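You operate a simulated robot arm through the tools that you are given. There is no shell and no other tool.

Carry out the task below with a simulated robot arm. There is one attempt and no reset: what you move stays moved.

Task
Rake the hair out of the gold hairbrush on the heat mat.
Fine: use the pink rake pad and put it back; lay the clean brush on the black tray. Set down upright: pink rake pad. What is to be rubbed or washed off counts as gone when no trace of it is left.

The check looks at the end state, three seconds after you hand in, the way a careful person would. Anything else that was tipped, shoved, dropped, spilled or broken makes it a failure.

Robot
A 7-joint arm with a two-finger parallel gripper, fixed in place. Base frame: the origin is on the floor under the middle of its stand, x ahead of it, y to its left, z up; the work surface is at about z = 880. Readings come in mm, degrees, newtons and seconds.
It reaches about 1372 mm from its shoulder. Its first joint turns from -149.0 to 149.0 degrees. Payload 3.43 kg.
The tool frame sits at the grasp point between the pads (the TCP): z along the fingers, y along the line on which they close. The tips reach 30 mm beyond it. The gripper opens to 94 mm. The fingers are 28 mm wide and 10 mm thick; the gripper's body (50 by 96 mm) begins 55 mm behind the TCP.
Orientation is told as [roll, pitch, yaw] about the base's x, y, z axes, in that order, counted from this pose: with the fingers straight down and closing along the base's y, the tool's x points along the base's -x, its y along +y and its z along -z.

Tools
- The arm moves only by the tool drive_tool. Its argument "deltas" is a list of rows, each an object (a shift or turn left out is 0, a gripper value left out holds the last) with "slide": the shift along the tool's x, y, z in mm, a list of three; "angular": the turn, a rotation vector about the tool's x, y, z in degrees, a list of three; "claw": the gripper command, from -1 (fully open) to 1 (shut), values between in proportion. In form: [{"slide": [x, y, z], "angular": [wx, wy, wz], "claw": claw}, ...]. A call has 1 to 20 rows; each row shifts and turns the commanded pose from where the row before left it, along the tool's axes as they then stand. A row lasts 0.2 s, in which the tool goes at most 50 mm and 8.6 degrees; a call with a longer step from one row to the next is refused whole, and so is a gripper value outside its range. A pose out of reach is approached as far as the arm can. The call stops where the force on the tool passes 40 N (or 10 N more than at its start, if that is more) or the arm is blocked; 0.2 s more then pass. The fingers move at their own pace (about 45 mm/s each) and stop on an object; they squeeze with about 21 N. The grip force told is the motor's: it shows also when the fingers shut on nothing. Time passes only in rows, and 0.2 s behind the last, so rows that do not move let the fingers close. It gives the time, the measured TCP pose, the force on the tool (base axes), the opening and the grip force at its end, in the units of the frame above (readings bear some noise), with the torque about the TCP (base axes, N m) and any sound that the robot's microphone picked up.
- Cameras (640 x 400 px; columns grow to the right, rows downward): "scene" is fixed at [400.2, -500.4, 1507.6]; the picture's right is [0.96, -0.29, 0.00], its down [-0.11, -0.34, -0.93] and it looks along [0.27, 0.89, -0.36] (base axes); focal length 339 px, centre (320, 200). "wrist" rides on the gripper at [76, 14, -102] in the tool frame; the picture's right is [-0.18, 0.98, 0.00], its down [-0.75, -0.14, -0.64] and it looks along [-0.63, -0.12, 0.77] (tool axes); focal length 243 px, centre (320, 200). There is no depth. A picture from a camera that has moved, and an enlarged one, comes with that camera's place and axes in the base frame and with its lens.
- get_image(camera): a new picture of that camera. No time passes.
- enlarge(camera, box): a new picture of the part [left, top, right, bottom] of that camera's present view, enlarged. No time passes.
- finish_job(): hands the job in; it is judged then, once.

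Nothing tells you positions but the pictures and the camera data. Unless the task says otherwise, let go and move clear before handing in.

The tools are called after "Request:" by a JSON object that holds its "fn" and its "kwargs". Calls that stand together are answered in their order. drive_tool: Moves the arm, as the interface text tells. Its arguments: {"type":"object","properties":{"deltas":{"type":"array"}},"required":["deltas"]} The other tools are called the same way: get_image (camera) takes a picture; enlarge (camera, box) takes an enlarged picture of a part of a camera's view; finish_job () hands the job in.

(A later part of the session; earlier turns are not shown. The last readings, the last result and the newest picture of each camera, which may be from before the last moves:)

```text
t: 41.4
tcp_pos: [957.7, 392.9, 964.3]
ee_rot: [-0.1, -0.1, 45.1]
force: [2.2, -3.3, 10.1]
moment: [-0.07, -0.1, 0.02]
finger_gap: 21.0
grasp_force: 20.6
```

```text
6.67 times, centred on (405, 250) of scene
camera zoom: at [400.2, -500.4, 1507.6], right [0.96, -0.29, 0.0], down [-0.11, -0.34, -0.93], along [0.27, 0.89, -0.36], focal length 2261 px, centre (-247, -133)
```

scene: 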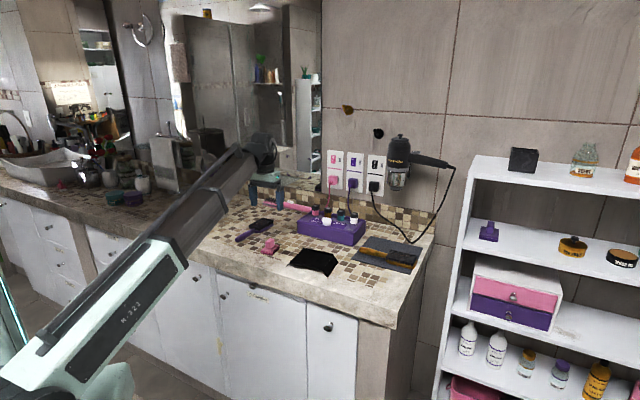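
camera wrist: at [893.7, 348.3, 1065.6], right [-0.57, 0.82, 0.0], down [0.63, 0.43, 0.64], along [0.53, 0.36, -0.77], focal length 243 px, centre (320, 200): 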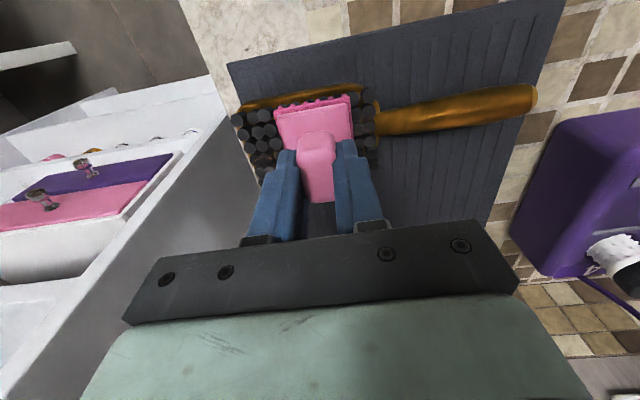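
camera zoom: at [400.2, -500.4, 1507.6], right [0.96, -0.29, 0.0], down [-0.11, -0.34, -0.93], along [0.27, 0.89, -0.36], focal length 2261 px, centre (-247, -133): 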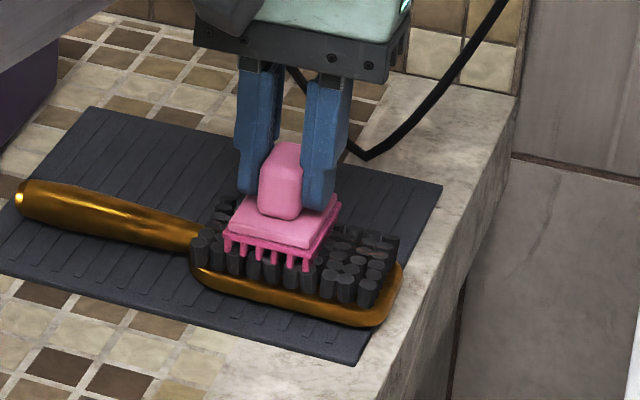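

The brush stays put and the swept bristles already look clearer. I'll finish this stroke, lift, return and repeat with a steady press.

Request:
{"fn": "drive_tool", "kwargs": {"deltas": [{"slide": [0, 8, 0]}, {"slide": [0, 8, 0]}, {"slide": [0, 6, 0]}, {"slide": [0, 0, -6]}, {"slide": [0, -15, -4]}, {"slide": [0, -20, 0]}, {"slide": [0, -16, 0]}, {"slide": [0, 0, 0]}]}}

Request:
{"fn": "enlarge", "kwargs": {"camera": "scene", "box": [370, 220, 440, 280]}}

Request:
{"fn": "enlarge", "kwargs": {"camera": "wrist", "box": [220, 40, 420, 200]}}

```text
t: 43.2
tcp_pos: [979.5, 373.7, 973.3]
ee_rot: [0.1, 0.0, 45.1]
force: [0.1, -0.1, -0.5]
moment: [-0.03, 0.03, 0.02]
finger_gap: 21.3
grasp_force: 20.9
```

```text
6.67 times, centred on (405, 250) of scene
camera zoom: at [400.2, -500.4, 1507.6], right [0.96, -0.29, 0.0], down [-0.11, -0.34, -0.93], along [0.27, 0.89, -0.36], focal length 2261 px, centre (-247, -133)
```

zoom: 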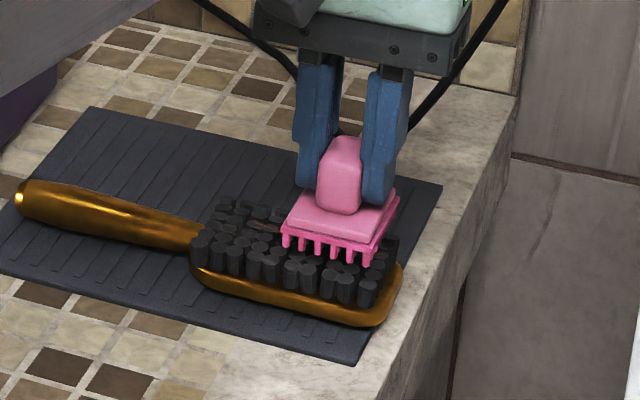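

```text
2.50 times, centred on (320, 120) of wrist
camera zoom: at [915.6, 330.0, 1075.2], right [-0.57, 0.82, 0.0], down [0.63, 0.43, 0.64], along [0.53, 0.36, -0.77], focal length 606 px, centre (320, 400)
```

zoom: 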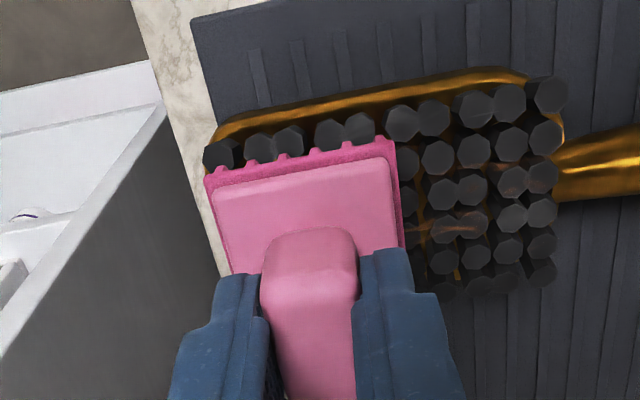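

Request:
{"fn": "drive_tool", "kwargs": {"deltas": [{"slide": [5, 0, 5]}, {"slide": [0, 0, 5]}, {"slide": [0, 6, 0]}, {"slide": [0, 8, 0]}, {"slide": [0, 8, 0]}, {"slide": [0, 8, 0]}, {"slide": [0, 8, 0]}, {"slide": [0, 8, 0]}, {"slide": [0, 6, 0]}, {"slide": [0, 0, -6]}, {"slide": [-8, -16, -4]}, {"slide": [0, -20, 0]}, {"slide": [0, -16, 0]}, {"slide": [0, 0, 0]}]}}

Request:
{"fn": "enlarge", "kwargs": {"camera": "scene", "box": [370, 220, 440, 280]}}

Request:
{"fn": "enlarge", "kwargs": {"camera": "wrist", "box": [220, 40, 420, 200]}}

```text
t: 46.2
tcp_pos: [979.9, 373.5, 974.2]
ee_rot: [0.0, 0.0, 45.0]
force: [-0.3, -0.4, -1.6]
moment: [0.0, -0.01, 0.03]
finger_gap: 21.2
grasp_force: 20.8
```

```text
6.67 times, centred on (405, 250) of scene
camera zoom: at [400.2, -500.4, 1507.6], right [0.96, -0.29, 0.0], down [-0.11, -0.34, -0.93], along [0.27, 0.89, -0.36], focal length 2261 px, centre (-247, -133)
```

zoom: 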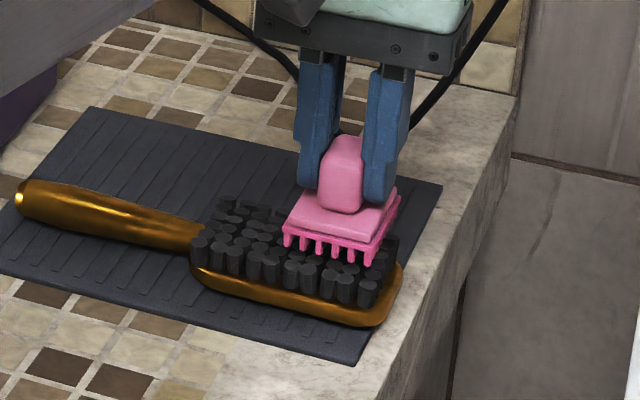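

```text
2.50 times, centred on (320, 120) of wrist
camera zoom: at [916.4, 330.1, 1075.5], right [-0.57, 0.82, 0.0], down [0.63, 0.43, 0.64], along [0.53, 0.36, -0.77], focal length 606 px, centre (320, 400)
```

zoom: 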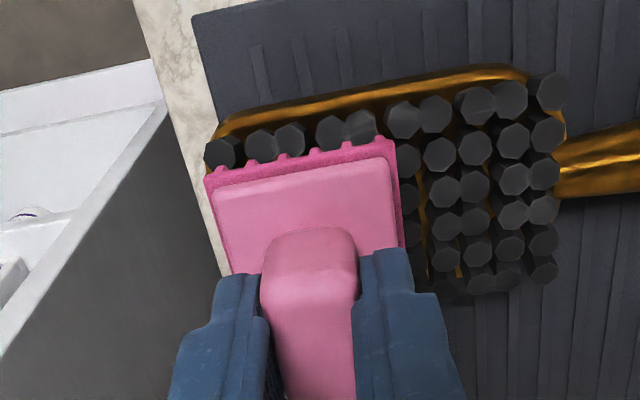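

The handle-side half looks clear. I'll make two more strokes with small sideways offsets and then lift away to inspect the whole head.

Request:
{"fn": "drive_tool", "kwargs": {"deltas": [{"slide": [0, 0, 5]}, {"slide": [0, 0, 5]}, {"slide": [0, 6, 0]}, {"slide": [0, 8, 0]}, {"slide": [0, 8, 0]}, {"slide": [0, 8, 0]}, {"slide": [0, 8, 0]}, {"slide": [0, 8, 0]}, {"slide": [0, 6, 0]}, {"slide": [0, 0, -6]}, {"slide": [3, -16, -4]}, {"slide": [0, -20, 0]}, {"slide": [0, -16, 0]}, {"slide": [0, 0, 0]}]}}

Request:
{"fn": "drive_tool", "kwargs": {"deltas": [{"slide": [0, 0, 5]}, {"slide": [0, 0, 5]}, {"slide": [0, 6, 0]}, {"slide": [0, 8, 0]}, {"slide": [0, 8, 0]}, {"slide": [0, 8, 0]}, {"slide": [0, 8, 0]}, {"slide": [0, 8, 0]}, {"slide": [0, 6, 0]}, {"slide": [0, 0, -6]}, {"slide": [0, 0, -30]}, {"slide": [0, 0, -40]}, {"slide": [0, 0, -40]}, {"slide": [40, 0, 0]}, {"slide": [40, 0, 0]}, {"slide": [40, 0, 0]}, {"slide": [0, 0, 0]}]}}

Request:
{"fn": "enlarge", "kwargs": {"camera": "scene", "box": [375, 230, 435, 280]}}

Request:
{"fn": "get_image", "kwargs": {"camera": "wrist"}}

```text
t: 49.2
tcp_pos: [978.7, 372.4, 974.0]
ee_rot: [0.0, 0.0, 45.0]
force: [-0.1, 1.0, -0.6]
moment: [-0.01, 0.0, 0.01]
finger_gap: 21.1
grasp_force: 20.8
```

```text
t: 52.8
tcp_pos: [854.2, 326.2, 1082.2]
ee_rot: [-0.1, -0.1, 45.0]
force: [-0.6, 0.4, 0.4]
moment: [0.0, 0.02, 0.02]
finger_gap: 21.1
grasp_force: 21.2
```

```text
8.00 times, centred on (405, 255) of scene
camera zoom: at [400.2, -500.4, 1507.6], right [0.96, -0.29, 0.0], down [-0.11, -0.34, -0.93], along [0.27, 0.89, -0.36], focal length 2713 px, centre (-360, -240)
```

zoom: 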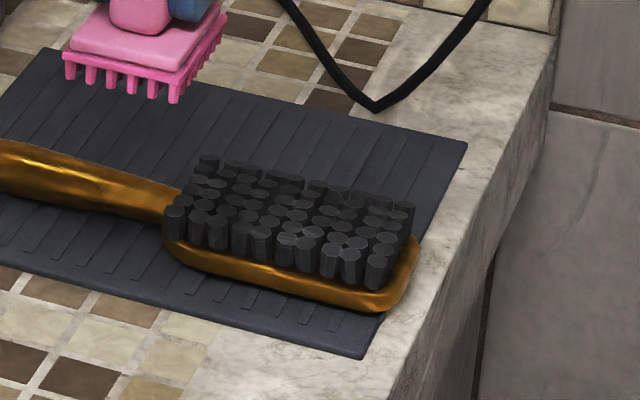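

```text
taken
camera wrist: at [790.3, 282.3, 1183.1], right [-0.57, 0.82, 0.0], down [0.63, 0.43, 0.64], along [0.53, 0.36, -0.77], focal length 243 px, centre (320, 200)
```

wrist: 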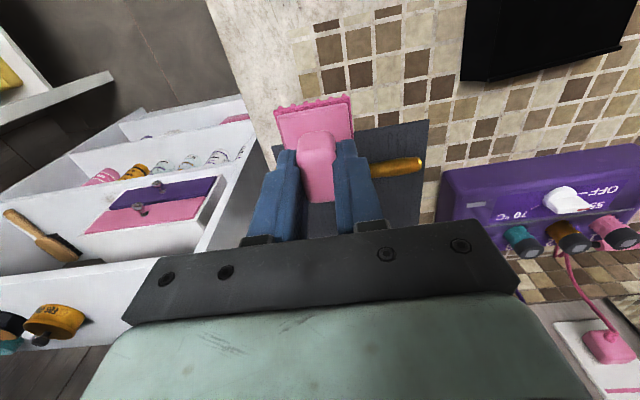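

The head looks clean from the scene camera. I'll step sideways so the wrist camera can look into the bristles too.

Request:
{"fn": "drive_tool", "kwargs": {"deltas": [{"slide": [0, 40, 0]}, {"slide": [0, 40, 0]}, {"slide": [-30, 10, 0]}, {"slide": [-30, 0, 0]}, {"slide": [-30, 0, 0]}, {"slide": [0, 0, 0]}]}}

Request:
{"fn": "get_image", "kwargs": {"camera": "wrist"}}

Request:
{"fn": "enlarge", "kwargs": {"camera": "scene", "box": [388, 245, 428, 272]}}

```text
t: 54.2
tcp_pos: [859.5, 449.6, 1079.6]
ee_rot: [0.1, 0.1, 45.0]
force: [-0.2, -0.3, -0.9]
moment: [0.01, -0.01, 0.01]
finger_gap: 21.6
grasp_force: 21.2
```

```text
taken
camera wrist: at [794.4, 407.2, 1181.2], right [-0.57, 0.82, 0.0], down [0.63, 0.43, 0.64], along [0.53, 0.36, -0.77], focal length 243 px, centre (320, 200)
```

wrist: 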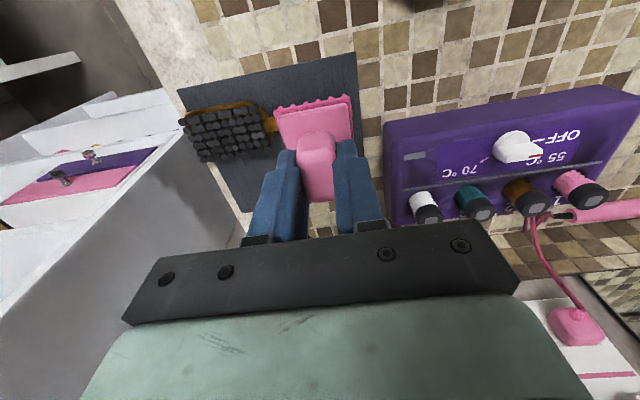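

```text
14.81 times, centred on (408, 258) of scene
camera zoom: at [400.2, -500.4, 1507.6], right [0.96, -0.29, 0.0], down [-0.11, -0.34, -0.93], along [0.27, 0.89, -0.36], focal length 5024 px, centre (-984, -667)
```

zoom: 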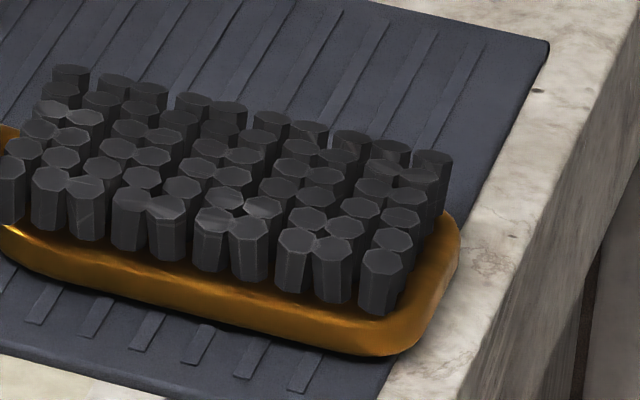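

Request:
{"fn": "enlarge", "kwargs": {"camera": "wrist", "box": [170, 90, 290, 170]}}

Request:
{"fn": "enlarge", "kwargs": {"camera": "scene", "box": [386, 246, 408, 262]}}

Request:
{"fn": "enlarge", "kwargs": {"camera": "scene", "box": [402, 250, 422, 266]}}

```text
5.00 times, centred on (230, 130) of wrist
camera zoom: at [794.4, 407.2, 1181.2], right [-0.57, 0.82, 0.0], down [0.63, 0.43, 0.64], along [0.53, 0.36, -0.77], focal length 1213 px, centre (770, 550)
```

zoom: 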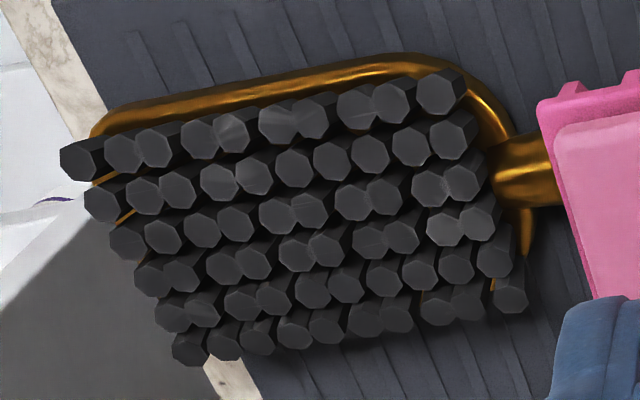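

```text
16.00 times, centred on (397, 254) of scene
camera zoom: at [400.2, -500.4, 1507.6], right [0.96, -0.29, 0.0], down [-0.11, -0.34, -0.93], along [0.27, 0.89, -0.36], focal length 5426 px, centre (-912, -664)
```

zoom: 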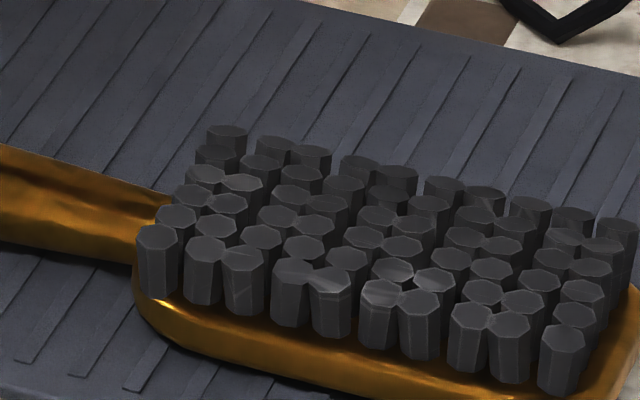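

```text
16.00 times, centred on (412, 258) of scene
camera zoom: at [400.2, -500.4, 1507.6], right [0.96, -0.29, 0.0], down [-0.11, -0.34, -0.93], along [0.27, 0.89, -0.36], focal length 5426 px, centre (-1152, -728)
```

zoom: 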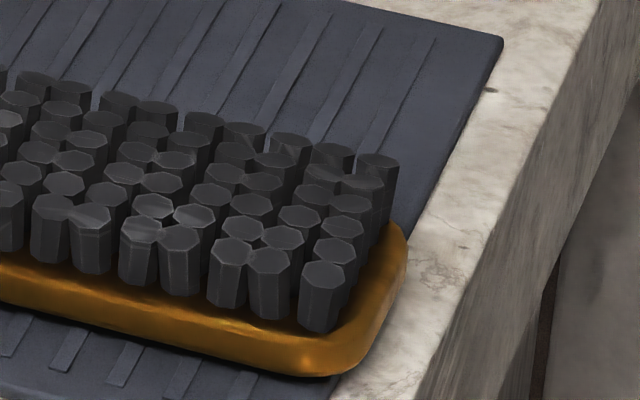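

No red strands are visible, though faint streaks on some tips make me want to be thorough. I'll do several more raking strokes covering the full head, including its edges.

Request:
{"fn": "drive_tool", "kwargs": {"deltas": [{"slide": [-8, -48, 0]}, {"slide": [-8, -48, 0]}, {"slide": [-7, -46, 0]}, {"slide": [0, 0, 40]}, {"slide": [0, 0, 40]}, {"slide": [0, 0, 21]}, {"slide": [0, 0, 0]}, {"slide": [0, 0, 5]}, {"slide": [0, 0, 5]}, {"slide": [0, 6, 0]}, {"slide": [0, 8, 0]}, {"slide": [0, 8, 0]}, {"slide": [0, 8, 0]}, {"slide": [0, 8, 0]}, {"slide": [0, 8, 0]}, {"slide": [0, 6, 0]}, {"slide": [0, 0, 0]}]}}

Request:
{"fn": "enlarge", "kwargs": {"camera": "scene", "box": [370, 220, 440, 280]}}

```text
t: 57.8
tcp_pos: [935.7, 402.8, 969.4]
ee_rot: [0.0, 0.0, 45.0]
force: [0.4, -0.2, -0.3]
moment: [0.0, 0.04, 0.0]
finger_gap: 21.4
grasp_force: 21.0
```

```text
6.67 times, centred on (405, 250) of scene
camera zoom: at [400.2, -500.4, 1507.6], right [0.96, -0.29, 0.0], down [-0.11, -0.34, -0.93], along [0.27, 0.89, -0.36], focal length 2261 px, centre (-247, -133)
```

zoom: 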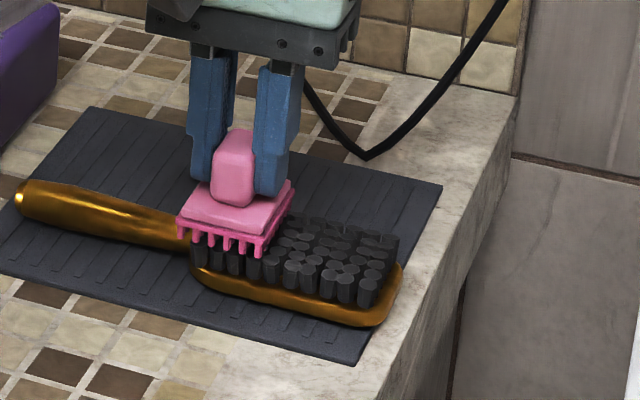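

That stroke was 5 mm too high. I'll return to the far end and repeat at contact height, with lateral offsets.

Request:
{"fn": "drive_tool", "kwargs": {"deltas": [{"slide": [0, -16, -5]}, {"slide": [0, -20, 0]}, {"slide": [0, -16, 0]}, {"slide": [0, 0, 5]}, {"slide": [0, 0, 5]}, {"slide": [0, 0, 0.5]}, {"slide": [0, 6, 0]}, {"slide": [0, 8, 0]}, {"slide": [0, 8, 0]}, {"slide": [0, 8, 0]}, {"slide": [0, 8, 0]}, {"slide": [0, 8, 0]}, {"slide": [0, 6, 0]}]}}

Request:
{"fn": "drive_tool", "kwargs": {"deltas": [{"slide": [-6, 0, -6]}, {"slide": [0, -16, -4]}, {"slide": [0, -20, 0]}, {"slide": [0, -16, 0]}, {"slide": [0, 0, 5]}, {"slide": [0, 0, 5]}, {"slide": [0, 0, 0]}, {"slide": [0, 6, 0]}, {"slide": [0, 8, 0]}, {"slide": [0, 8, 0]}, {"slide": [0, 8, 0]}, {"slide": [0, 8, 0]}, {"slide": [0, 8, 0]}, {"slide": [0, 6, 0]}]}}

Request:
{"fn": "drive_tool", "kwargs": {"deltas": [{"slide": [-5, 0, -6]}, {"slide": [0, -16, -4]}, {"slide": [0, -20, 0]}, {"slide": [0, -16, 0]}, {"slide": [0, 0, 5]}, {"slide": [0, 0, 5]}, {"slide": [0, 0, 0]}, {"slide": [0, 6, 0]}, {"slide": [0, 8, 0]}, {"slide": [0, 8, 0]}, {"slide": [0, 8, 0]}, {"slide": [0, 8, 0]}, {"slide": [0, 8, 0]}, {"slide": [0, 6, 0]}]}}

Request:
{"fn": "enlarge", "kwargs": {"camera": "scene", "box": [370, 220, 440, 280]}}

```text
t: 60.6
tcp_pos: [936.4, 403.9, 963.5]
ee_rot: [-0.1, -0.1, 45.0]
force: [4.2, -3.1, 14.1]
moment: [-0.1, -0.2, -0.03]
finger_gap: 20.9
grasp_force: 21.0
```

```text
t: 63.6
tcp_pos: [940.4, 407.9, 963.1]
ee_rot: [0.0, -0.1, 44.9]
force: [4.2, -3.2, 16.4]
moment: [-0.16, -0.16, 0.01]
finger_gap: 21.2
grasp_force: 21.1
```

```text
t: 66.6
tcp_pos: [945.2, 410.6, 963.7]
ee_rot: [0.0, 0.0, 45.0]
force: [2.7, -2.5, 8.3]
moment: [-0.11, -0.11, 0.02]
finger_gap: 21.3
grasp_force: 20.8
```

```text
6.67 times, centred on (405, 250) of scene
camera zoom: at [400.2, -500.4, 1507.6], right [0.96, -0.29, 0.0], down [-0.11, -0.34, -0.93], along [0.27, 0.89, -0.36], focal length 2261 px, centre (-247, -133)
```

zoom: 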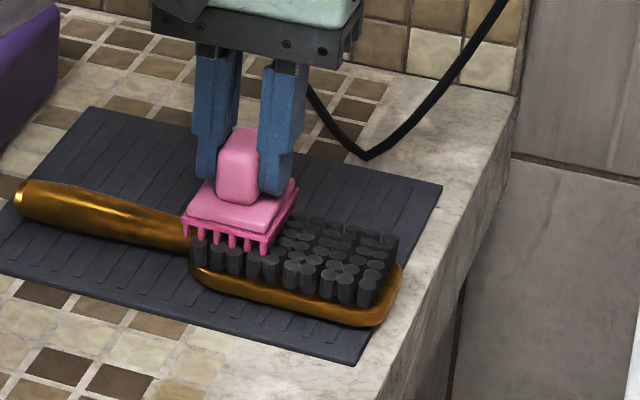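

The strokes were in good contact and the brush hasn't moved. I'll lift off and inspect the bristles again from the wrist camera.

Request:
{"fn": "drive_tool", "kwargs": {"deltas": [{"slide": [0, 0, -6]}, {"slide": [0, 0, -30]}, {"slide": [0, 0, -40]}, {"slide": [0, 40, -40]}, {"slide": [0, 40, 0]}, {"slide": [10, 10, 0]}, {"slide": [20, 0, 0]}, {"slide": [0, 0, 0]}]}}

Request:
{"fn": "get_image", "kwargs": {"camera": "wrist"}}

Request:
{"fn": "enlarge", "kwargs": {"camera": "wrist", "box": [170, 80, 290, 170]}}

Request:
{"fn": "enlarge", "kwargs": {"camera": "scene", "box": [386, 244, 422, 268]}}

```text
refused: row 4 steps farther than a row can; nothing moved
```

```text
taken
camera wrist: at [880.4, 368.3, 1065.7], right [-0.57, 0.82, 0.0], down [0.63, 0.43, 0.64], along [0.53, 0.36, -0.77], focal length 243 px, centre (320, 200)
```

wrist: 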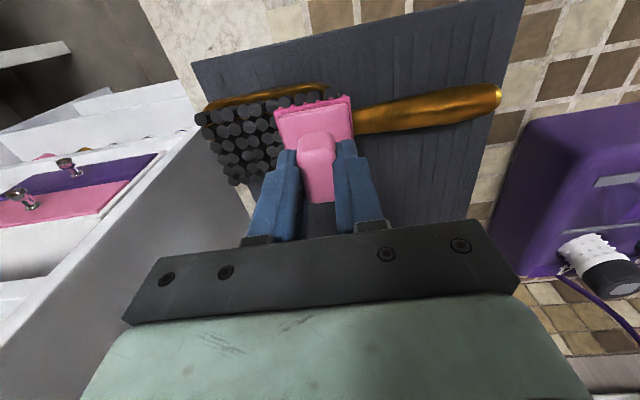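

```text
4.44 times, centred on (230, 125) of wrist
camera zoom: at [880.4, 368.3, 1065.7], right [-0.57, 0.82, 0.0], down [0.63, 0.43, 0.64], along [0.53, 0.36, -0.77], focal length 1078 px, centre (720, 533)
```

zoom: 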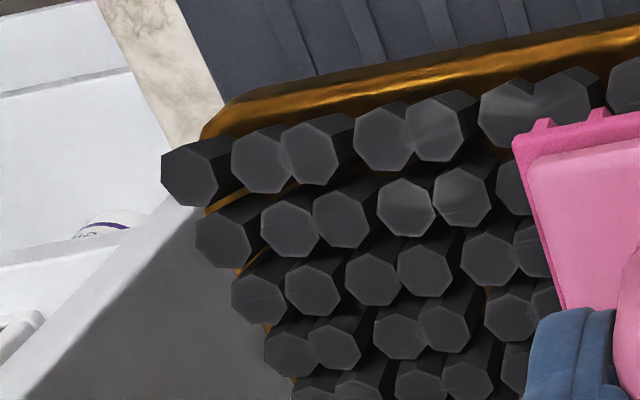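

```text
16.00 times, centred on (404, 256) of scene
camera zoom: at [400.2, -500.4, 1507.6], right [0.96, -0.29, 0.0], down [-0.11, -0.34, -0.93], along [0.27, 0.89, -0.36], focal length 5426 px, centre (-1024, -696)
```

zoom: 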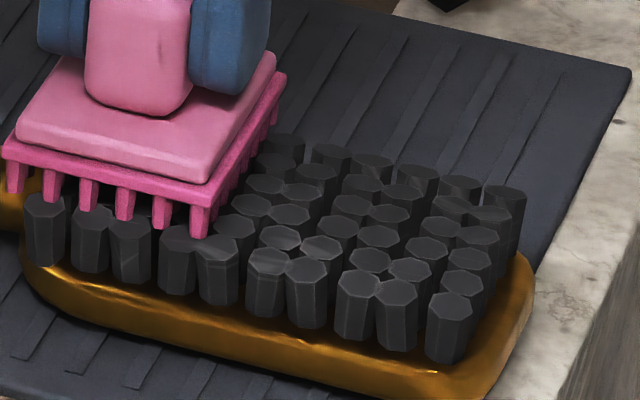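

The uncovered bristles show no hair, only a grey sheen. I'll lift off with shorter steps and inspect the rest.

Request:
{"fn": "drive_tool", "kwargs": {"deltas": [{"slide": [0, 0, -6]}, {"slide": [0, 0, -30]}, {"slide": [0, 0, -40]}, {"slide": [0, 30, -30]}, {"slide": [0, 40, 0]}, {"slide": [10, 20, 0]}, {"slide": [20, 0, 0]}, {"slide": [0, 0, 0]}]}}

Request:
{"fn": "get_image", "kwargs": {"camera": "wrist"}}

Request:
{"fn": "enlarge", "kwargs": {"camera": "wrist", "box": [170, 80, 290, 170]}}

Request:
{"fn": "enlarge", "kwargs": {"camera": "scene", "box": [384, 240, 428, 270]}}

```text
t: 68.4
tcp_pos: [858.4, 453.5, 1069.4]
ee_rot: [0.0, 0.0, 45.0]
force: [0.0, -0.9, 0.5]
moment: [0.0, 0.02, 0.01]
finger_gap: 21.1
grasp_force: 21.0
```

```text
taken
camera wrist: at [794.7, 410.7, 1170.1], right [-0.57, 0.82, 0.0], down [0.63, 0.43, 0.64], along [0.53, 0.36, -0.77], focal length 243 px, centre (320, 200)
```

wrist: 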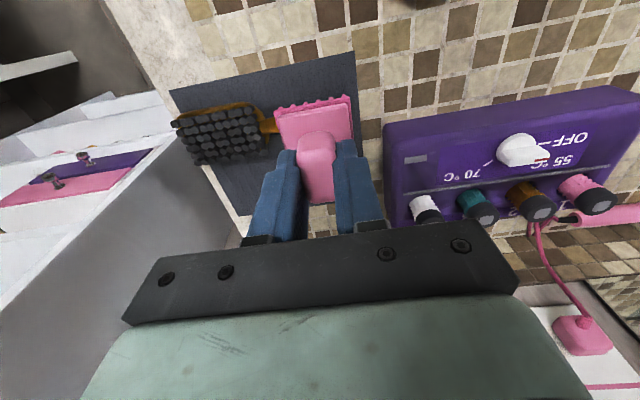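

```text
4.44 times, centred on (230, 125) of wrist
camera zoom: at [794.7, 410.7, 1170.1], right [-0.57, 0.82, 0.0], down [0.63, 0.43, 0.64], along [0.53, 0.36, -0.77], focal length 1078 px, centre (720, 533)
```

zoom: 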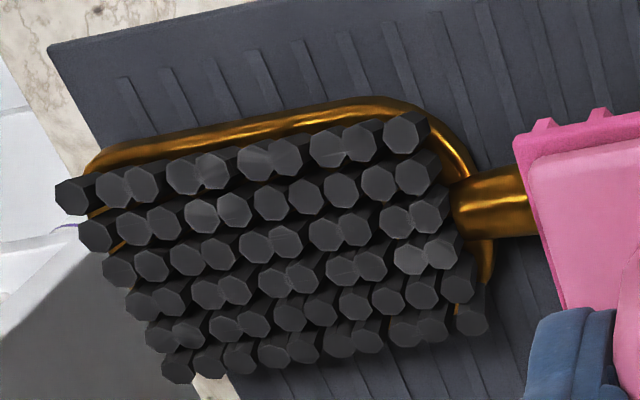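

```text
13.33 times, centred on (406, 255) of scene
camera zoom: at [400.2, -500.4, 1507.6], right [0.96, -0.29, 0.0], down [-0.11, -0.34, -0.93], along [0.27, 0.89, -0.36], focal length 4522 px, centre (-827, -533)
```

zoom: 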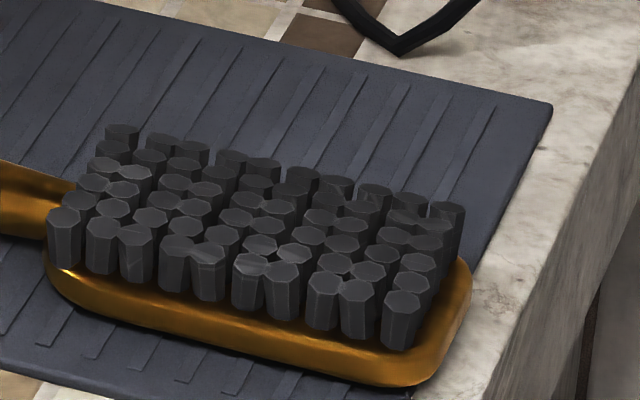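

The brush is clean. I'll carry the pad back to its home pose, matching the original yaw.

Request:
{"fn": "drive_tool", "kwargs": {"deltas": [{"angular": [0, 0, -4.8]}, {"slide": [4.6, 18, 0]}, {"slide": [9.7, 36.5, 0]}, {"slide": [9.7, 36.5, 0]}, {"slide": [9.7, 36.5, 0]}, {"slide": [9.7, 36.5, 0]}, {"slide": [9.7, 36.5, 0]}, {"slide": [9.7, 36.5, 0]}, {"slide": [9.7, 36.5, 0]}, {"slide": [9.7, 36.5, 0]}, {"slide": [5.4, 22, 0]}, {"slide": [0, 0, 30]}, {"slide": [0, 0, 30]}, {"slide": [0, 0, 0]}, {"slide": [0, 0, 0]}]}}

Request:
{"fn": "get_image", "kwargs": {"camera": "wrist"}}

Request:
{"fn": "enlarge", "kwargs": {"camera": "scene", "box": [230, 205, 320, 265]}}

```text
t: 71.6
tcp_pos: [547.0, 601.0, 1008.0]
ee_rot: [-0.1, 0.1, 49.9]
force: [0.8, -0.1, -0.2]
moment: [-0.01, 0.02, 0.0]
finger_gap: 21.1
grasp_force: 20.9
```

```text
taken
camera wrist: at [488.7, 552.5, 1110.2], right [-0.63, 0.77, 0.0], down [0.59, 0.48, 0.64], along [0.5, 0.41, -0.77], focal length 243 px, centre (320, 200)
```

wrist: 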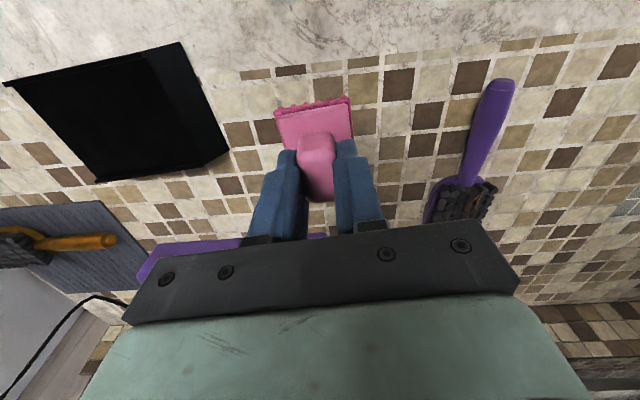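

```text
6.67 times, centred on (275, 235) of scene
camera zoom: at [400.2, -500.4, 1507.6], right [0.96, -0.29, 0.0], down [-0.11, -0.34, -0.93], along [0.27, 0.89, -0.36], focal length 2261 px, centre (620, -33)
```

zoom: 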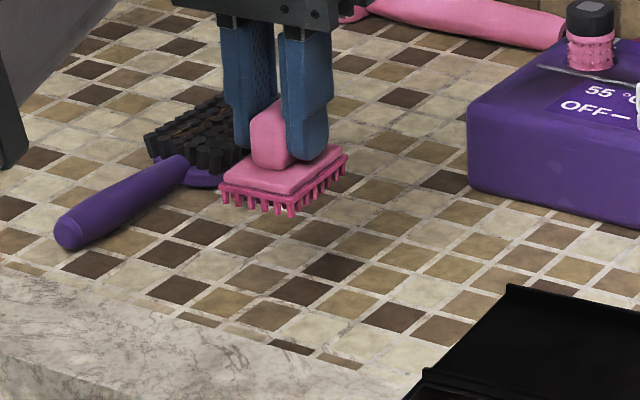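

The camera position matches the original grip pose to within about 0.5 mm in x and y. I'll lower the 74 mm to the counter, slowly at the end.

Request:
{"fn": "drive_tool", "kwargs": {"deltas": [{"slide": [0, 0, 25]}, {"slide": [0, 0, 25]}, {"slide": [0, 0, 15]}, {"slide": [0, 0, 6]}, {"slide": [0, 0, 2]}, {"slide": [0, 0, 0]}]}}

Request:
{"fn": "enlarge", "kwargs": {"camera": "scene", "box": [230, 205, 320, 265]}}

```text
t: 73.0
tcp_pos: [549.1, 600.6, 934.5]
ee_rot: [0.0, -0.1, 49.8]
force: [0.9, 0.3, -1.8]
moment: [0.03, 0.0, -0.02]
finger_gap: 21.2
grasp_force: 21.4
```

```text
6.67 times, centred on (275, 235) of scene
camera zoom: at [400.2, -500.4, 1507.6], right [0.96, -0.29, 0.0], down [-0.11, -0.34, -0.93], along [0.27, 0.89, -0.36], focal length 2261 px, centre (620, -33)
```

zoom: 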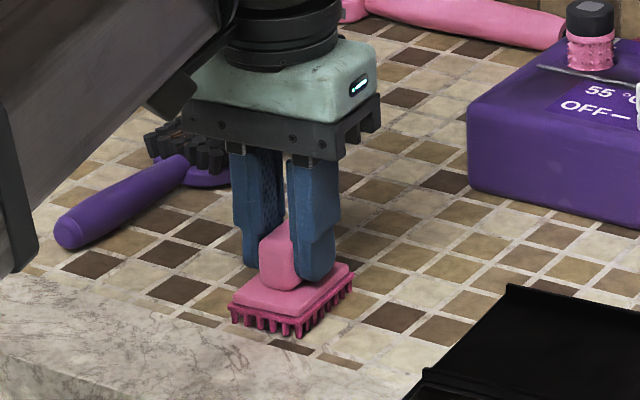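

Request:
{"fn": "drive_tool", "kwargs": {"deltas": [{"slide": [0, 0, 0.7]}, {"slide": [0, 0, 0]}, {"slide": [0, 0, 0.7]}, {"slide": [0, 0, 0]}]}}

```text
t: 74.0
tcp_pos: [548.4, 600.4, 934.1]
ee_rot: [0.1, 0.0, 49.7]
force: [-1.0, 0.0, -0.5]
moment: [-0.01, -0.01, 0.01]
finger_gap: 21.2
grasp_force: 21.1
```

Request:
{"fn": "drive_tool", "kwargs": {"deltas": [{"slide": [0, 0, 0.6]}, {"slide": [0, 0, 0]}, {"slide": [0, 0, 0]}]}}

```text
t: 74.8
tcp_pos: [547.4, 601.8, 934.2]
ee_rot: [0.0, 0.0, 49.8]
force: [0.5, -0.6, -0.5]
moment: [0.0, -0.01, 0.01]
finger_gap: 21.2
grasp_force: 20.9
```

Request:
{"fn": "drive_tool", "kwargs": {"deltas": [{"slide": [0, 0, 0.7]}, {"slide": [0, 0, 0]}, {"slide": [0, 0, 0]}]}}

Request:
{"fn": "get_image", "kwargs": {"camera": "wrist"}}

```text
t: 75.6
tcp_pos: [548.2, 601.8, 933.3]
ee_rot: [0.0, 0.0, 49.8]
force: [-0.2, -0.3, -0.2]
moment: [-0.03, -0.02, -0.01]
finger_gap: 21.2
grasp_force: 21.0
```

```text
taken
camera wrist: at [488.4, 553.5, 1035.2], right [-0.63, 0.77, 0.0], down [0.59, 0.48, 0.64], along [0.5, 0.41, -0.77], focal length 243 px, centre (320, 200)
```

wrist: 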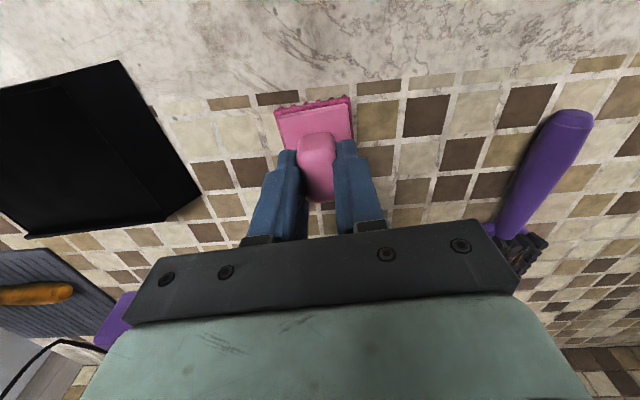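

Request:
{"fn": "drive_tool", "kwargs": {"deltas": [{"slide": [0, 0, 0.7]}, {"slide": [0, 0, 0]}, {"slide": [0, 0, 0.7]}, {"slide": [0, 0, 0]}, {"slide": [0, 0, 0]}]}}

Request:
{"fn": "enlarge", "kwargs": {"camera": "scene", "box": [255, 230, 290, 258]}}

```text
t: 76.8
tcp_pos: [549.8, 602.5, 932.1]
ee_rot: [0.1, 0.0, 49.9]
force: [-1.8, 5.1, 28.9]
moment: [0.07, 0.14, 0.02]
finger_gap: 21.1
grasp_force: 21.0
```

```text
14.29 times, centred on (272, 244) of scene
camera zoom: at [400.2, -500.4, 1507.6], right [0.96, -0.29, 0.0], down [-0.11, -0.34, -0.93], along [0.27, 0.89, -0.36], focal length 4844 px, centre (999, -429)
```

zoom: 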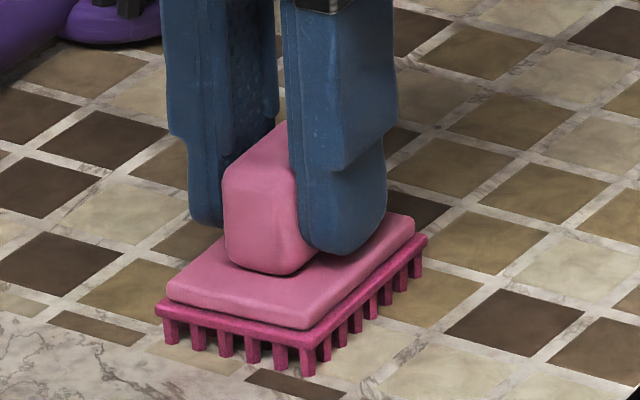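

The pad is firmly down and upright. I'll ease off a touch, open and rise.

Request:
{"fn": "drive_tool", "kwargs": {"deltas": [{"slide": [0, 0, -0.8]}, {"slide": [0, 0, 0]}, {"claw": 0.3}, {"claw": 0.1}, {"claw": -0.1}, {"claw": -0.1}, {"slide": [0, 0, -10]}, {"slide": [0, 0, -30]}, {"slide": [0, 0, -40]}, {"slide": [0, 0, -40]}, {"slide": [0, 0, -30]}, {"slide": [0, 0, 0]}]}}

Request:
{"fn": "get_image", "kwargs": {"camera": "wrist"}}

Request:
{"fn": "enlarge", "kwargs": {"camera": "scene", "box": [240, 225, 300, 265]}}

```text
t: 79.4
tcp_pos: [549.2, 602.8, 1081.5]
ee_rot: [0.0, 0.0, 49.8]
force: [0.7, 0.4, 0.6]
moment: [0.0, -0.01, 0.04]
finger_gap: 51.7
grasp_force: 0.0
```

```text
taken
camera wrist: at [488.4, 552.9, 1182.5], right [-0.63, 0.77, 0.0], down [0.59, 0.49, 0.64], along [0.5, 0.41, -0.77], focal length 243 px, centre (320, 200)
```

wrist: 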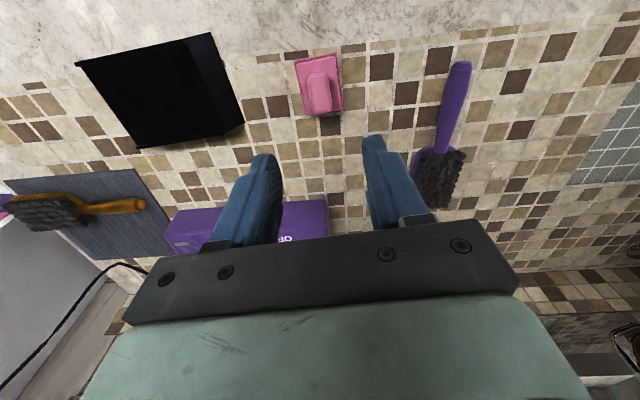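

```text
10.00 times, centred on (270, 245) of scene
camera zoom: at [400.2, -500.4, 1507.6], right [0.96, -0.29, 0.0], down [-0.11, -0.34, -0.93], along [0.27, 0.89, -0.36], focal length 3391 px, centre (820, -250)
```

zoom: 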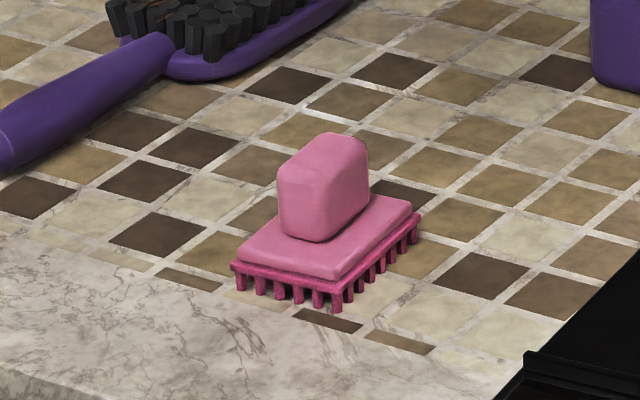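

The pad is back on its spot and upright, within about 2 mm. The tray is a low riser with its centre near (669,472), its top at z≈905 and its long axis at about −41.5°. Now I'll return to the brush to pick it up by the handle.

Request:
{"fn": "drive_tool", "kwargs": {"deltas": [{"slide": [-5, -18, -10]}, {"slide": [-11.1, -37.8, -10]}, {"slide": [-11.1, -37.8, -10]}, {"slide": [-11.1, -37.8, 0]}, {"slide": [-11.1, -37.8, 0]}, {"slide": [-11.1, -37.8, 0]}, {"slide": [-11.1, -37.8, 0]}, {"slide": [-11.1, -37.8, 0]}, {"slide": [-11.1, -37.8, 0]}, {"slide": [-11.1, -37.8, 0]}, {"slide": [-5.7, -19, 0]}, {"slide": [0, 0, 0], "claw": -0.6}]}}

Request:
{"fn": "drive_tool", "kwargs": {"deltas": [{"angular": [0, 0, 7.9]}, {"angular": [0, 0, 7.9]}, {"angular": [0, 0, 7.9]}, {"angular": [0, 0, 7.9]}, {"angular": [0, 0, 7.9]}, {"angular": [0, 0, 7.9]}, {"angular": [0, 0, 7.9]}, {"angular": [0, 0, 7.9]}, {"angular": [0, 0, 7.9]}, {"angular": [0, 0, 7.9]}, {"angular": [0, 0, 7.9]}, {"angular": [0, 0, 7.9]}, {"slide": [0, 0, 0]}]}}

Request:
{"fn": "get_image", "kwargs": {"camera": "wrist"}}

```text
t: 82.0
tcp_pos: [908.7, 442.3, 1110.9]
ee_rot: [0.0, -0.1, 49.8]
force: [1.1, -0.3, 0.1]
moment: [0.04, 0.01, -0.01]
finger_gap: 75.3
grasp_force: 0.1
```

```text
t: 84.8
tcp_pos: [909.4, 442.6, 1113.6]
ee_rot: [0.0, 0.0, -45.2]
force: [0.2, 0.3, 0.1]
moment: [0.01, 0.01, -0.04]
finger_gap: 75.0
grasp_force: 0.0
```

```text
taken
camera wrist: at [865.4, 507.2, 1214.4], right [0.83, 0.56, 0.0], down [0.43, -0.63, 0.64], along [0.36, -0.53, -0.77], focal length 243 px, centre (320, 200)
```

wrist: 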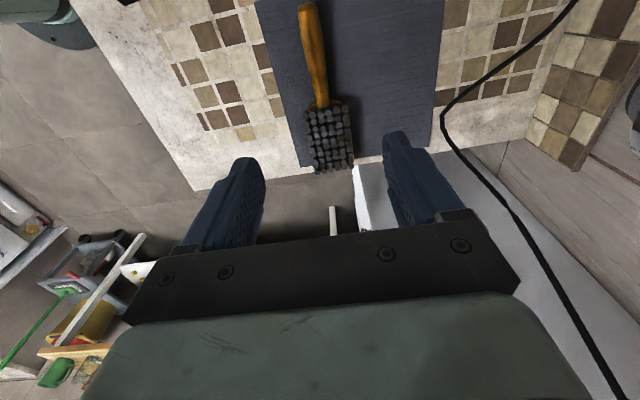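

The brush lies exactly where I left it. I'll descend over the same handle spot.

Request:
{"fn": "drive_tool", "kwargs": {"deltas": [{"slide": [2, 0, 40]}, {"slide": [0, 0, 40]}, {"slide": [0, 0, 40]}, {"slide": [0, 0, 35]}, {"slide": [0, 0, 20]}, {"slide": [0, 0, 8]}, {"slide": [0, 0, 0]}]}}

Request:
{"fn": "get_image", "kwargs": {"camera": "wrist"}}

Request:
{"fn": "enlarge", "kwargs": {"camera": "scene", "box": [340, 200, 440, 280]}}

```text
t: 86.4
tcp_pos: [907.2, 443.4, 929.4]
ee_rot: [0.0, 0.0, -45.0]
force: [-0.8, 0.2, 0.9]
moment: [0.01, 0.01, -0.01]
finger_gap: 75.2
grasp_force: 0.1
```

```text
taken
camera wrist: at [863.4, 507.7, 1031.0], right [0.82, 0.57, 0.0], down [0.43, -0.63, 0.64], along [0.36, -0.53, -0.77], focal length 243 px, centre (320, 200)
```

wrist: 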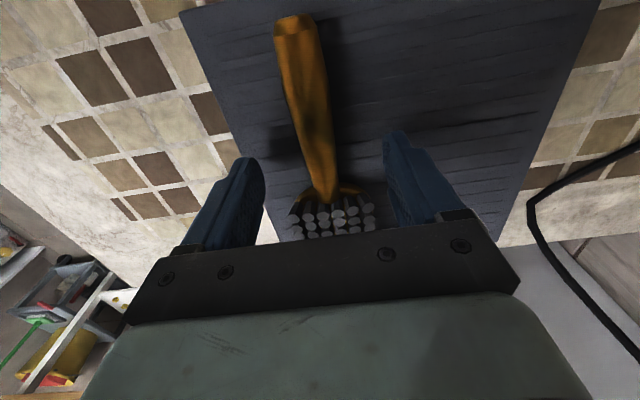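

```text
5.00 times, centred on (390, 240) of scene
camera zoom: at [400.2, -500.4, 1507.6], right [0.96, -0.29, 0.0], down [-0.11, -0.34, -0.93], along [0.27, 0.89, -0.36], focal length 1696 px, centre (-30, 0)
```

zoom: 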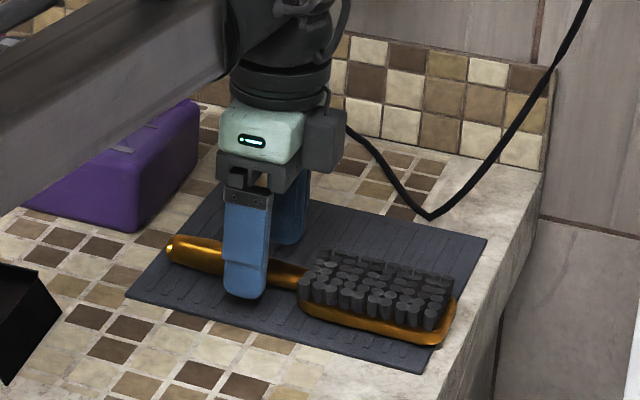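

Request:
{"fn": "drive_tool", "kwargs": {"deltas": [{"slide": [0, 0, 5]}, {"slide": [0, 0, 4]}, {"claw": 0.2}, {"claw": 1}, {"claw": 1}, {"claw": 1}, {"claw": 1}, {"claw": 1}, {"claw": 1}]}}

Request:
{"fn": "drive_tool", "kwargs": {"deltas": [{"slide": [0, 0, -5]}, {"slide": [0, 0, -15]}, {"slide": [0, 0, -30]}, {"slide": [0, 0, -40]}, {"slide": [0, 0, 0]}, {"slide": [0, 0, 0]}]}}

Request:
{"fn": "get_image", "kwargs": {"camera": "wrist"}}

Request:
{"fn": "get_image", "kwargs": {"camera": "scene"}}

```text
t: 88.4
tcp_pos: [908.5, 444.8, 920.5]
ee_rot: [0.0, 0.0, -45.0]
force: [0.4, -1.1, 0.3]
moment: [-0.03, 0.01, -0.05]
finger_gap: 24.8
grasp_force: 20.7
```

```text
t: 89.8
tcp_pos: [907.0, 445.5, 1010.6]
ee_rot: [0.0, 0.0, -45.0]
force: [0.4, 0.2, -0.8]
moment: [0.01, -0.01, -0.01]
finger_gap: 24.7
grasp_force: 21.2
```

```text
taken
camera wrist: at [863.8, 509.0, 1111.6], right [0.82, 0.57, 0.0], down [0.43, -0.63, 0.64], along [0.36, -0.53, -0.77], focal length 243 px, centre (320, 200)
```

wrist: 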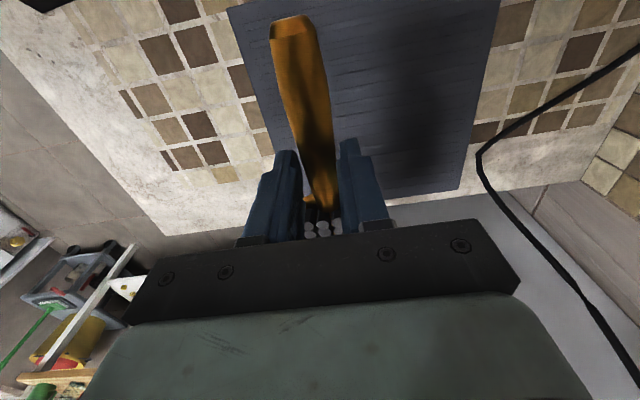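

```text
taken
```

scene: 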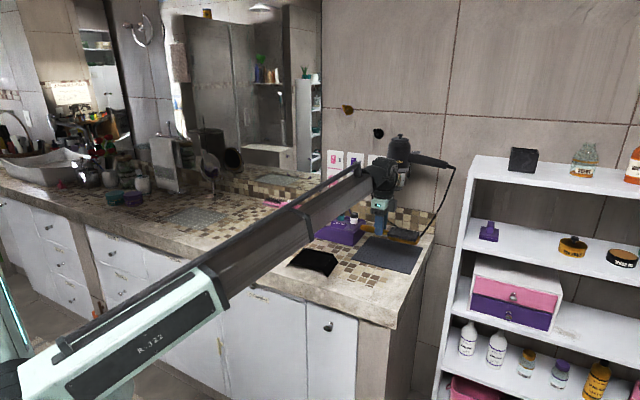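

The brush is held level again. I'll raise it, pull it toward the front and then slide left to hover over the black tray.

Request:
{"fn": "drive_tool", "kwargs": {"deltas": [{"slide": [0, -15, -15]}, {"slide": [0, -30, -20]}, {"slide": [0, -35, -15]}, {"slide": [0, -40, 0]}, {"slide": [10, -32, 0]}, {"slide": [30, 0, 0]}, {"slide": [35, 0, 0]}, {"slide": [35, 0, 0]}, {"slide": [35, 0, 0]}, {"slide": [35, 0, 0]}, {"slide": [35, 0, 0]}, {"slide": [25, 0, 0]}, {"angular": [0, 0, -3.5]}, {"slide": [0, 0, 0]}, {"slide": [0, 0, 0]}]}}

Request:
{"fn": "get_image", "kwargs": {"camera": "wrist"}}

Request:
{"fn": "enlarge", "kwargs": {"camera": "scene", "box": [240, 180, 360, 290]}}

```text
t: 93.0
tcp_pos: [630.8, 506.8, 1060.5]
ee_rot: [-0.1, 0.0, -41.4]
force: [-0.1, 0.9, -1.1]
moment: [-0.01, 0.05, 0.03]
finger_gap: 24.6
grasp_force: 21.1
```

```text
taken
camera wrist: at [583.2, 568.1, 1162.5], right [0.79, 0.61, 0.0], down [0.47, -0.6, 0.64], along [0.39, -0.51, -0.77], focal length 243 px, centre (320, 200)
```

wrist: 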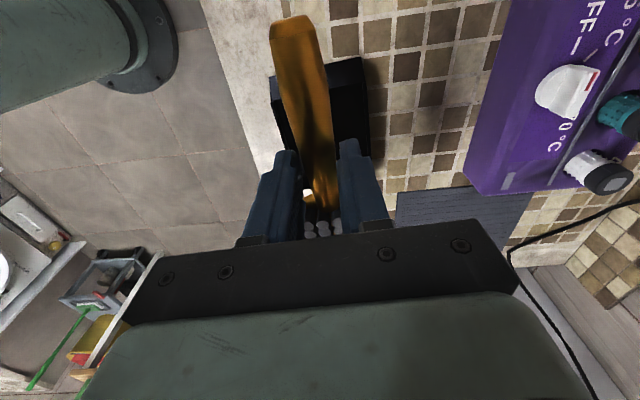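

```text
3.64 times, centred on (300, 235) of scene
camera zoom: at [400.2, -500.4, 1507.6], right [0.96, -0.29, 0.0], down [-0.11, -0.34, -0.93], along [0.27, 0.89, -0.36], focal length 1233 px, centre (393, 73)
```

zoom: 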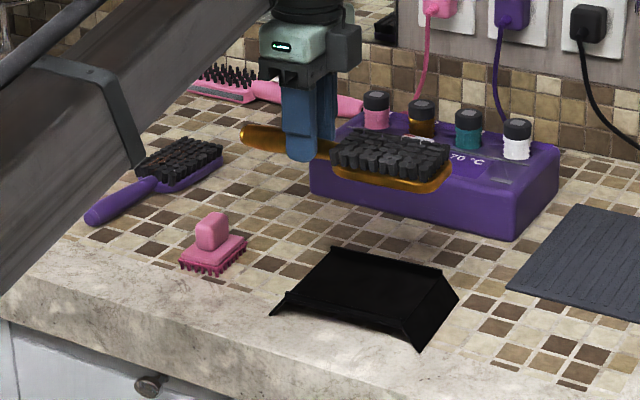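

The tray and brush axes agree to within about 1 mm across the tray. I'll shift 6 mm back along the handle, lower to just above the tray and check.

Request:
{"fn": "drive_tool", "kwargs": {"deltas": [{"slide": [6, 0, 15]}, {"slide": [0, 0, 30]}, {"slide": [0, 0, 30]}, {"slide": [0, 0, 20]}, {"slide": [0, 0, 10]}, {"slide": [0, 0, 0]}]}}

Request:
{"fn": "get_image", "kwargs": {"camera": "wrist"}}

Request:
{"fn": "enlarge", "kwargs": {"camera": "scene", "box": [250, 210, 350, 290]}}

```text
t: 94.4
tcp_pos: [625.9, 510.9, 955.9]
ee_rot: [0.0, 0.1, -41.4]
force: [0.0, 0.1, -1.2]
moment: [0.03, 0.06, 0.0]
finger_gap: 24.7
grasp_force: 21.3
```

```text
taken
camera wrist: at [578.0, 572.0, 1057.4], right [0.79, 0.61, 0.0], down [0.47, -0.6, 0.64], along [0.39, -0.51, -0.77], focal length 243 px, centre (320, 200)
```

wrist: 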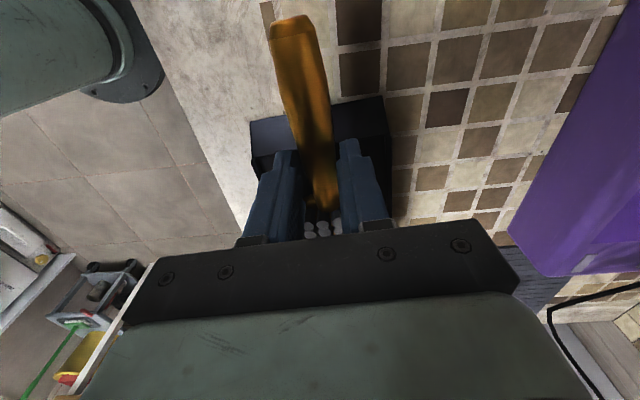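

```text
5.00 times, centred on (300, 250) of scene
camera zoom: at [400.2, -500.4, 1507.6], right [0.96, -0.29, 0.0], down [-0.11, -0.34, -0.93], along [0.27, 0.89, -0.36], focal length 1696 px, centre (420, -50)
```

zoom: 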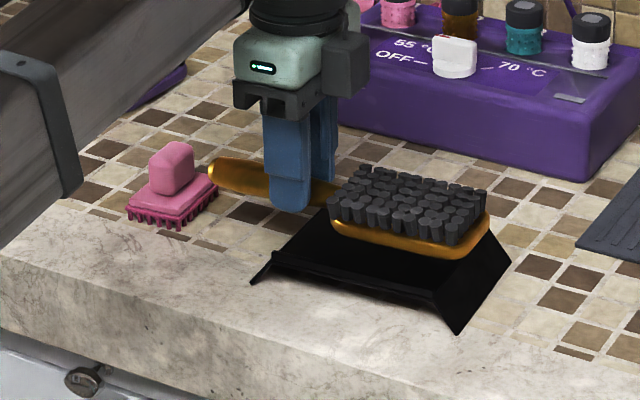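

The brush is aligned above the tray. I'll lower it in small steps until it rests there.

Request:
{"fn": "drive_tool", "kwargs": {"deltas": [{"slide": [0, 0, 5]}, {"slide": [0, 0, 3]}, {"slide": [0, 0, 2]}, {"slide": [0, 0, 1]}, {"slide": [0, 0, 0]}]}}

Request:
{"fn": "enlarge", "kwargs": {"camera": "scene", "box": [270, 225, 350, 285]}}

```text
t: 95.6
tcp_pos: [624.2, 509.9, 944.7]
ee_rot: [0.0, 0.0, -41.5]
force: [-0.7, -0.1, 0.5]
moment: [0.06, 0.05, -0.01]
finger_gap: 25.1
grasp_force: 20.7
```

```text
6.67 times, centred on (310, 255) of scene
camera zoom: at [400.2, -500.4, 1507.6], right [0.96, -0.29, 0.0], down [-0.11, -0.34, -0.93], along [0.27, 0.89, -0.36], focal length 2261 px, centre (387, -167)
```

zoom: 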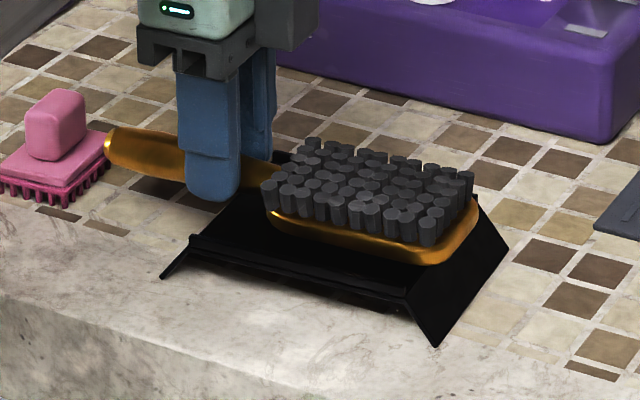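

Request:
{"fn": "drive_tool", "kwargs": {"deltas": [{"slide": [0, 0, 1]}, {"slide": [0, 0, 0]}, {"slide": [0, 0, 1]}, {"slide": [0, 0, 0]}]}}

```text
t: 96.6
tcp_pos: [624.3, 511.3, 942.3]
ee_rot: [0.0, 0.0, -41.5]
force: [0.0, -0.4, -1.3]
moment: [0.0, 0.0, 0.02]
finger_gap: 25.1
grasp_force: 20.9
```

Request:
{"fn": "drive_tool", "kwargs": {"deltas": [{"slide": [0, 0, 1]}, {"slide": [0, 0, 0]}, {"slide": [0, 0, 1]}, {"slide": [0, 0, 0]}]}}

```text
t: 97.6
tcp_pos: [625.4, 510.2, 941.7]
ee_rot: [0.1, 0.1, -41.5]
force: [0.7, -3.4, 17.2]
moment: [-0.18, -0.08, -0.05]
finger_gap: 25.3
grasp_force: 21.2
```

The brush now rests on the tray. I'll ease off about 1 mm, open slowly and check before rising.

Request:
{"fn": "drive_tool", "kwargs": {"deltas": [{"slide": [0, 0, -1]}, {"slide": [0, 0, 0]}, {"claw": 0.35}, {"claw": 0.25}, {"claw": 0.1}, {"claw": -0.1}, {"claw": -0.3}, {"claw": -0.3}]}}

Request:
{"fn": "get_image", "kwargs": {"camera": "wrist"}}

Request:
{"fn": "enlarge", "kwargs": {"camera": "scene", "box": [270, 225, 350, 285]}}

```text
t: 99.4
tcp_pos: [625.0, 511.2, 942.1]
ee_rot: [0.1, -0.1, -41.4]
force: [-0.2, 0.0, 0.1]
moment: [0.0, -0.04, 0.02]
finger_gap: 61.2
grasp_force: 0.1
```

```text
taken
camera wrist: at [577.9, 571.9, 1043.8], right [0.79, 0.61, 0.0], down [0.47, -0.6, 0.64], along [0.39, -0.51, -0.77], focal length 243 px, centre (320, 200)
```

wrist: 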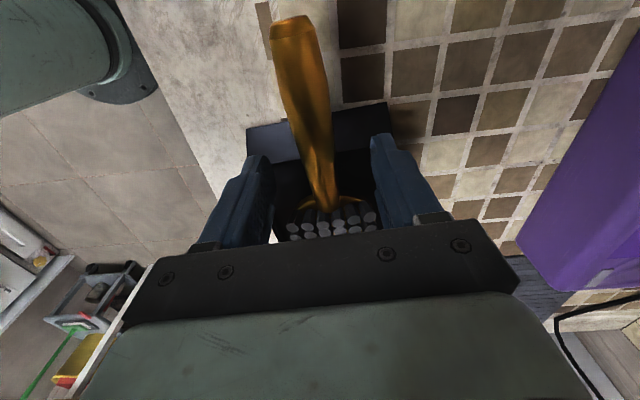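

```text
6.67 times, centred on (310, 255) of scene
camera zoom: at [400.2, -500.4, 1507.6], right [0.96, -0.29, 0.0], down [-0.11, -0.34, -0.93], along [0.27, 0.89, -0.36], focal length 2261 px, centre (387, -167)
```

zoom: 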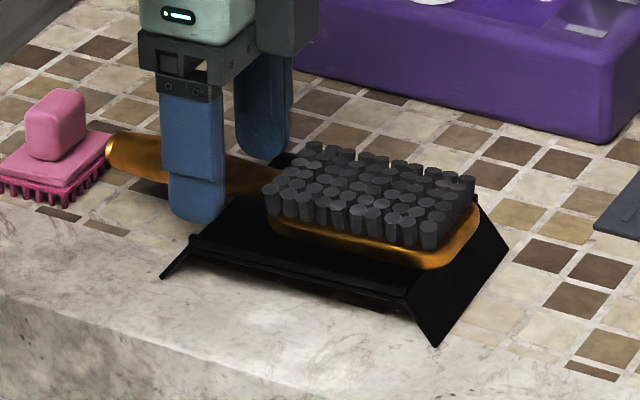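

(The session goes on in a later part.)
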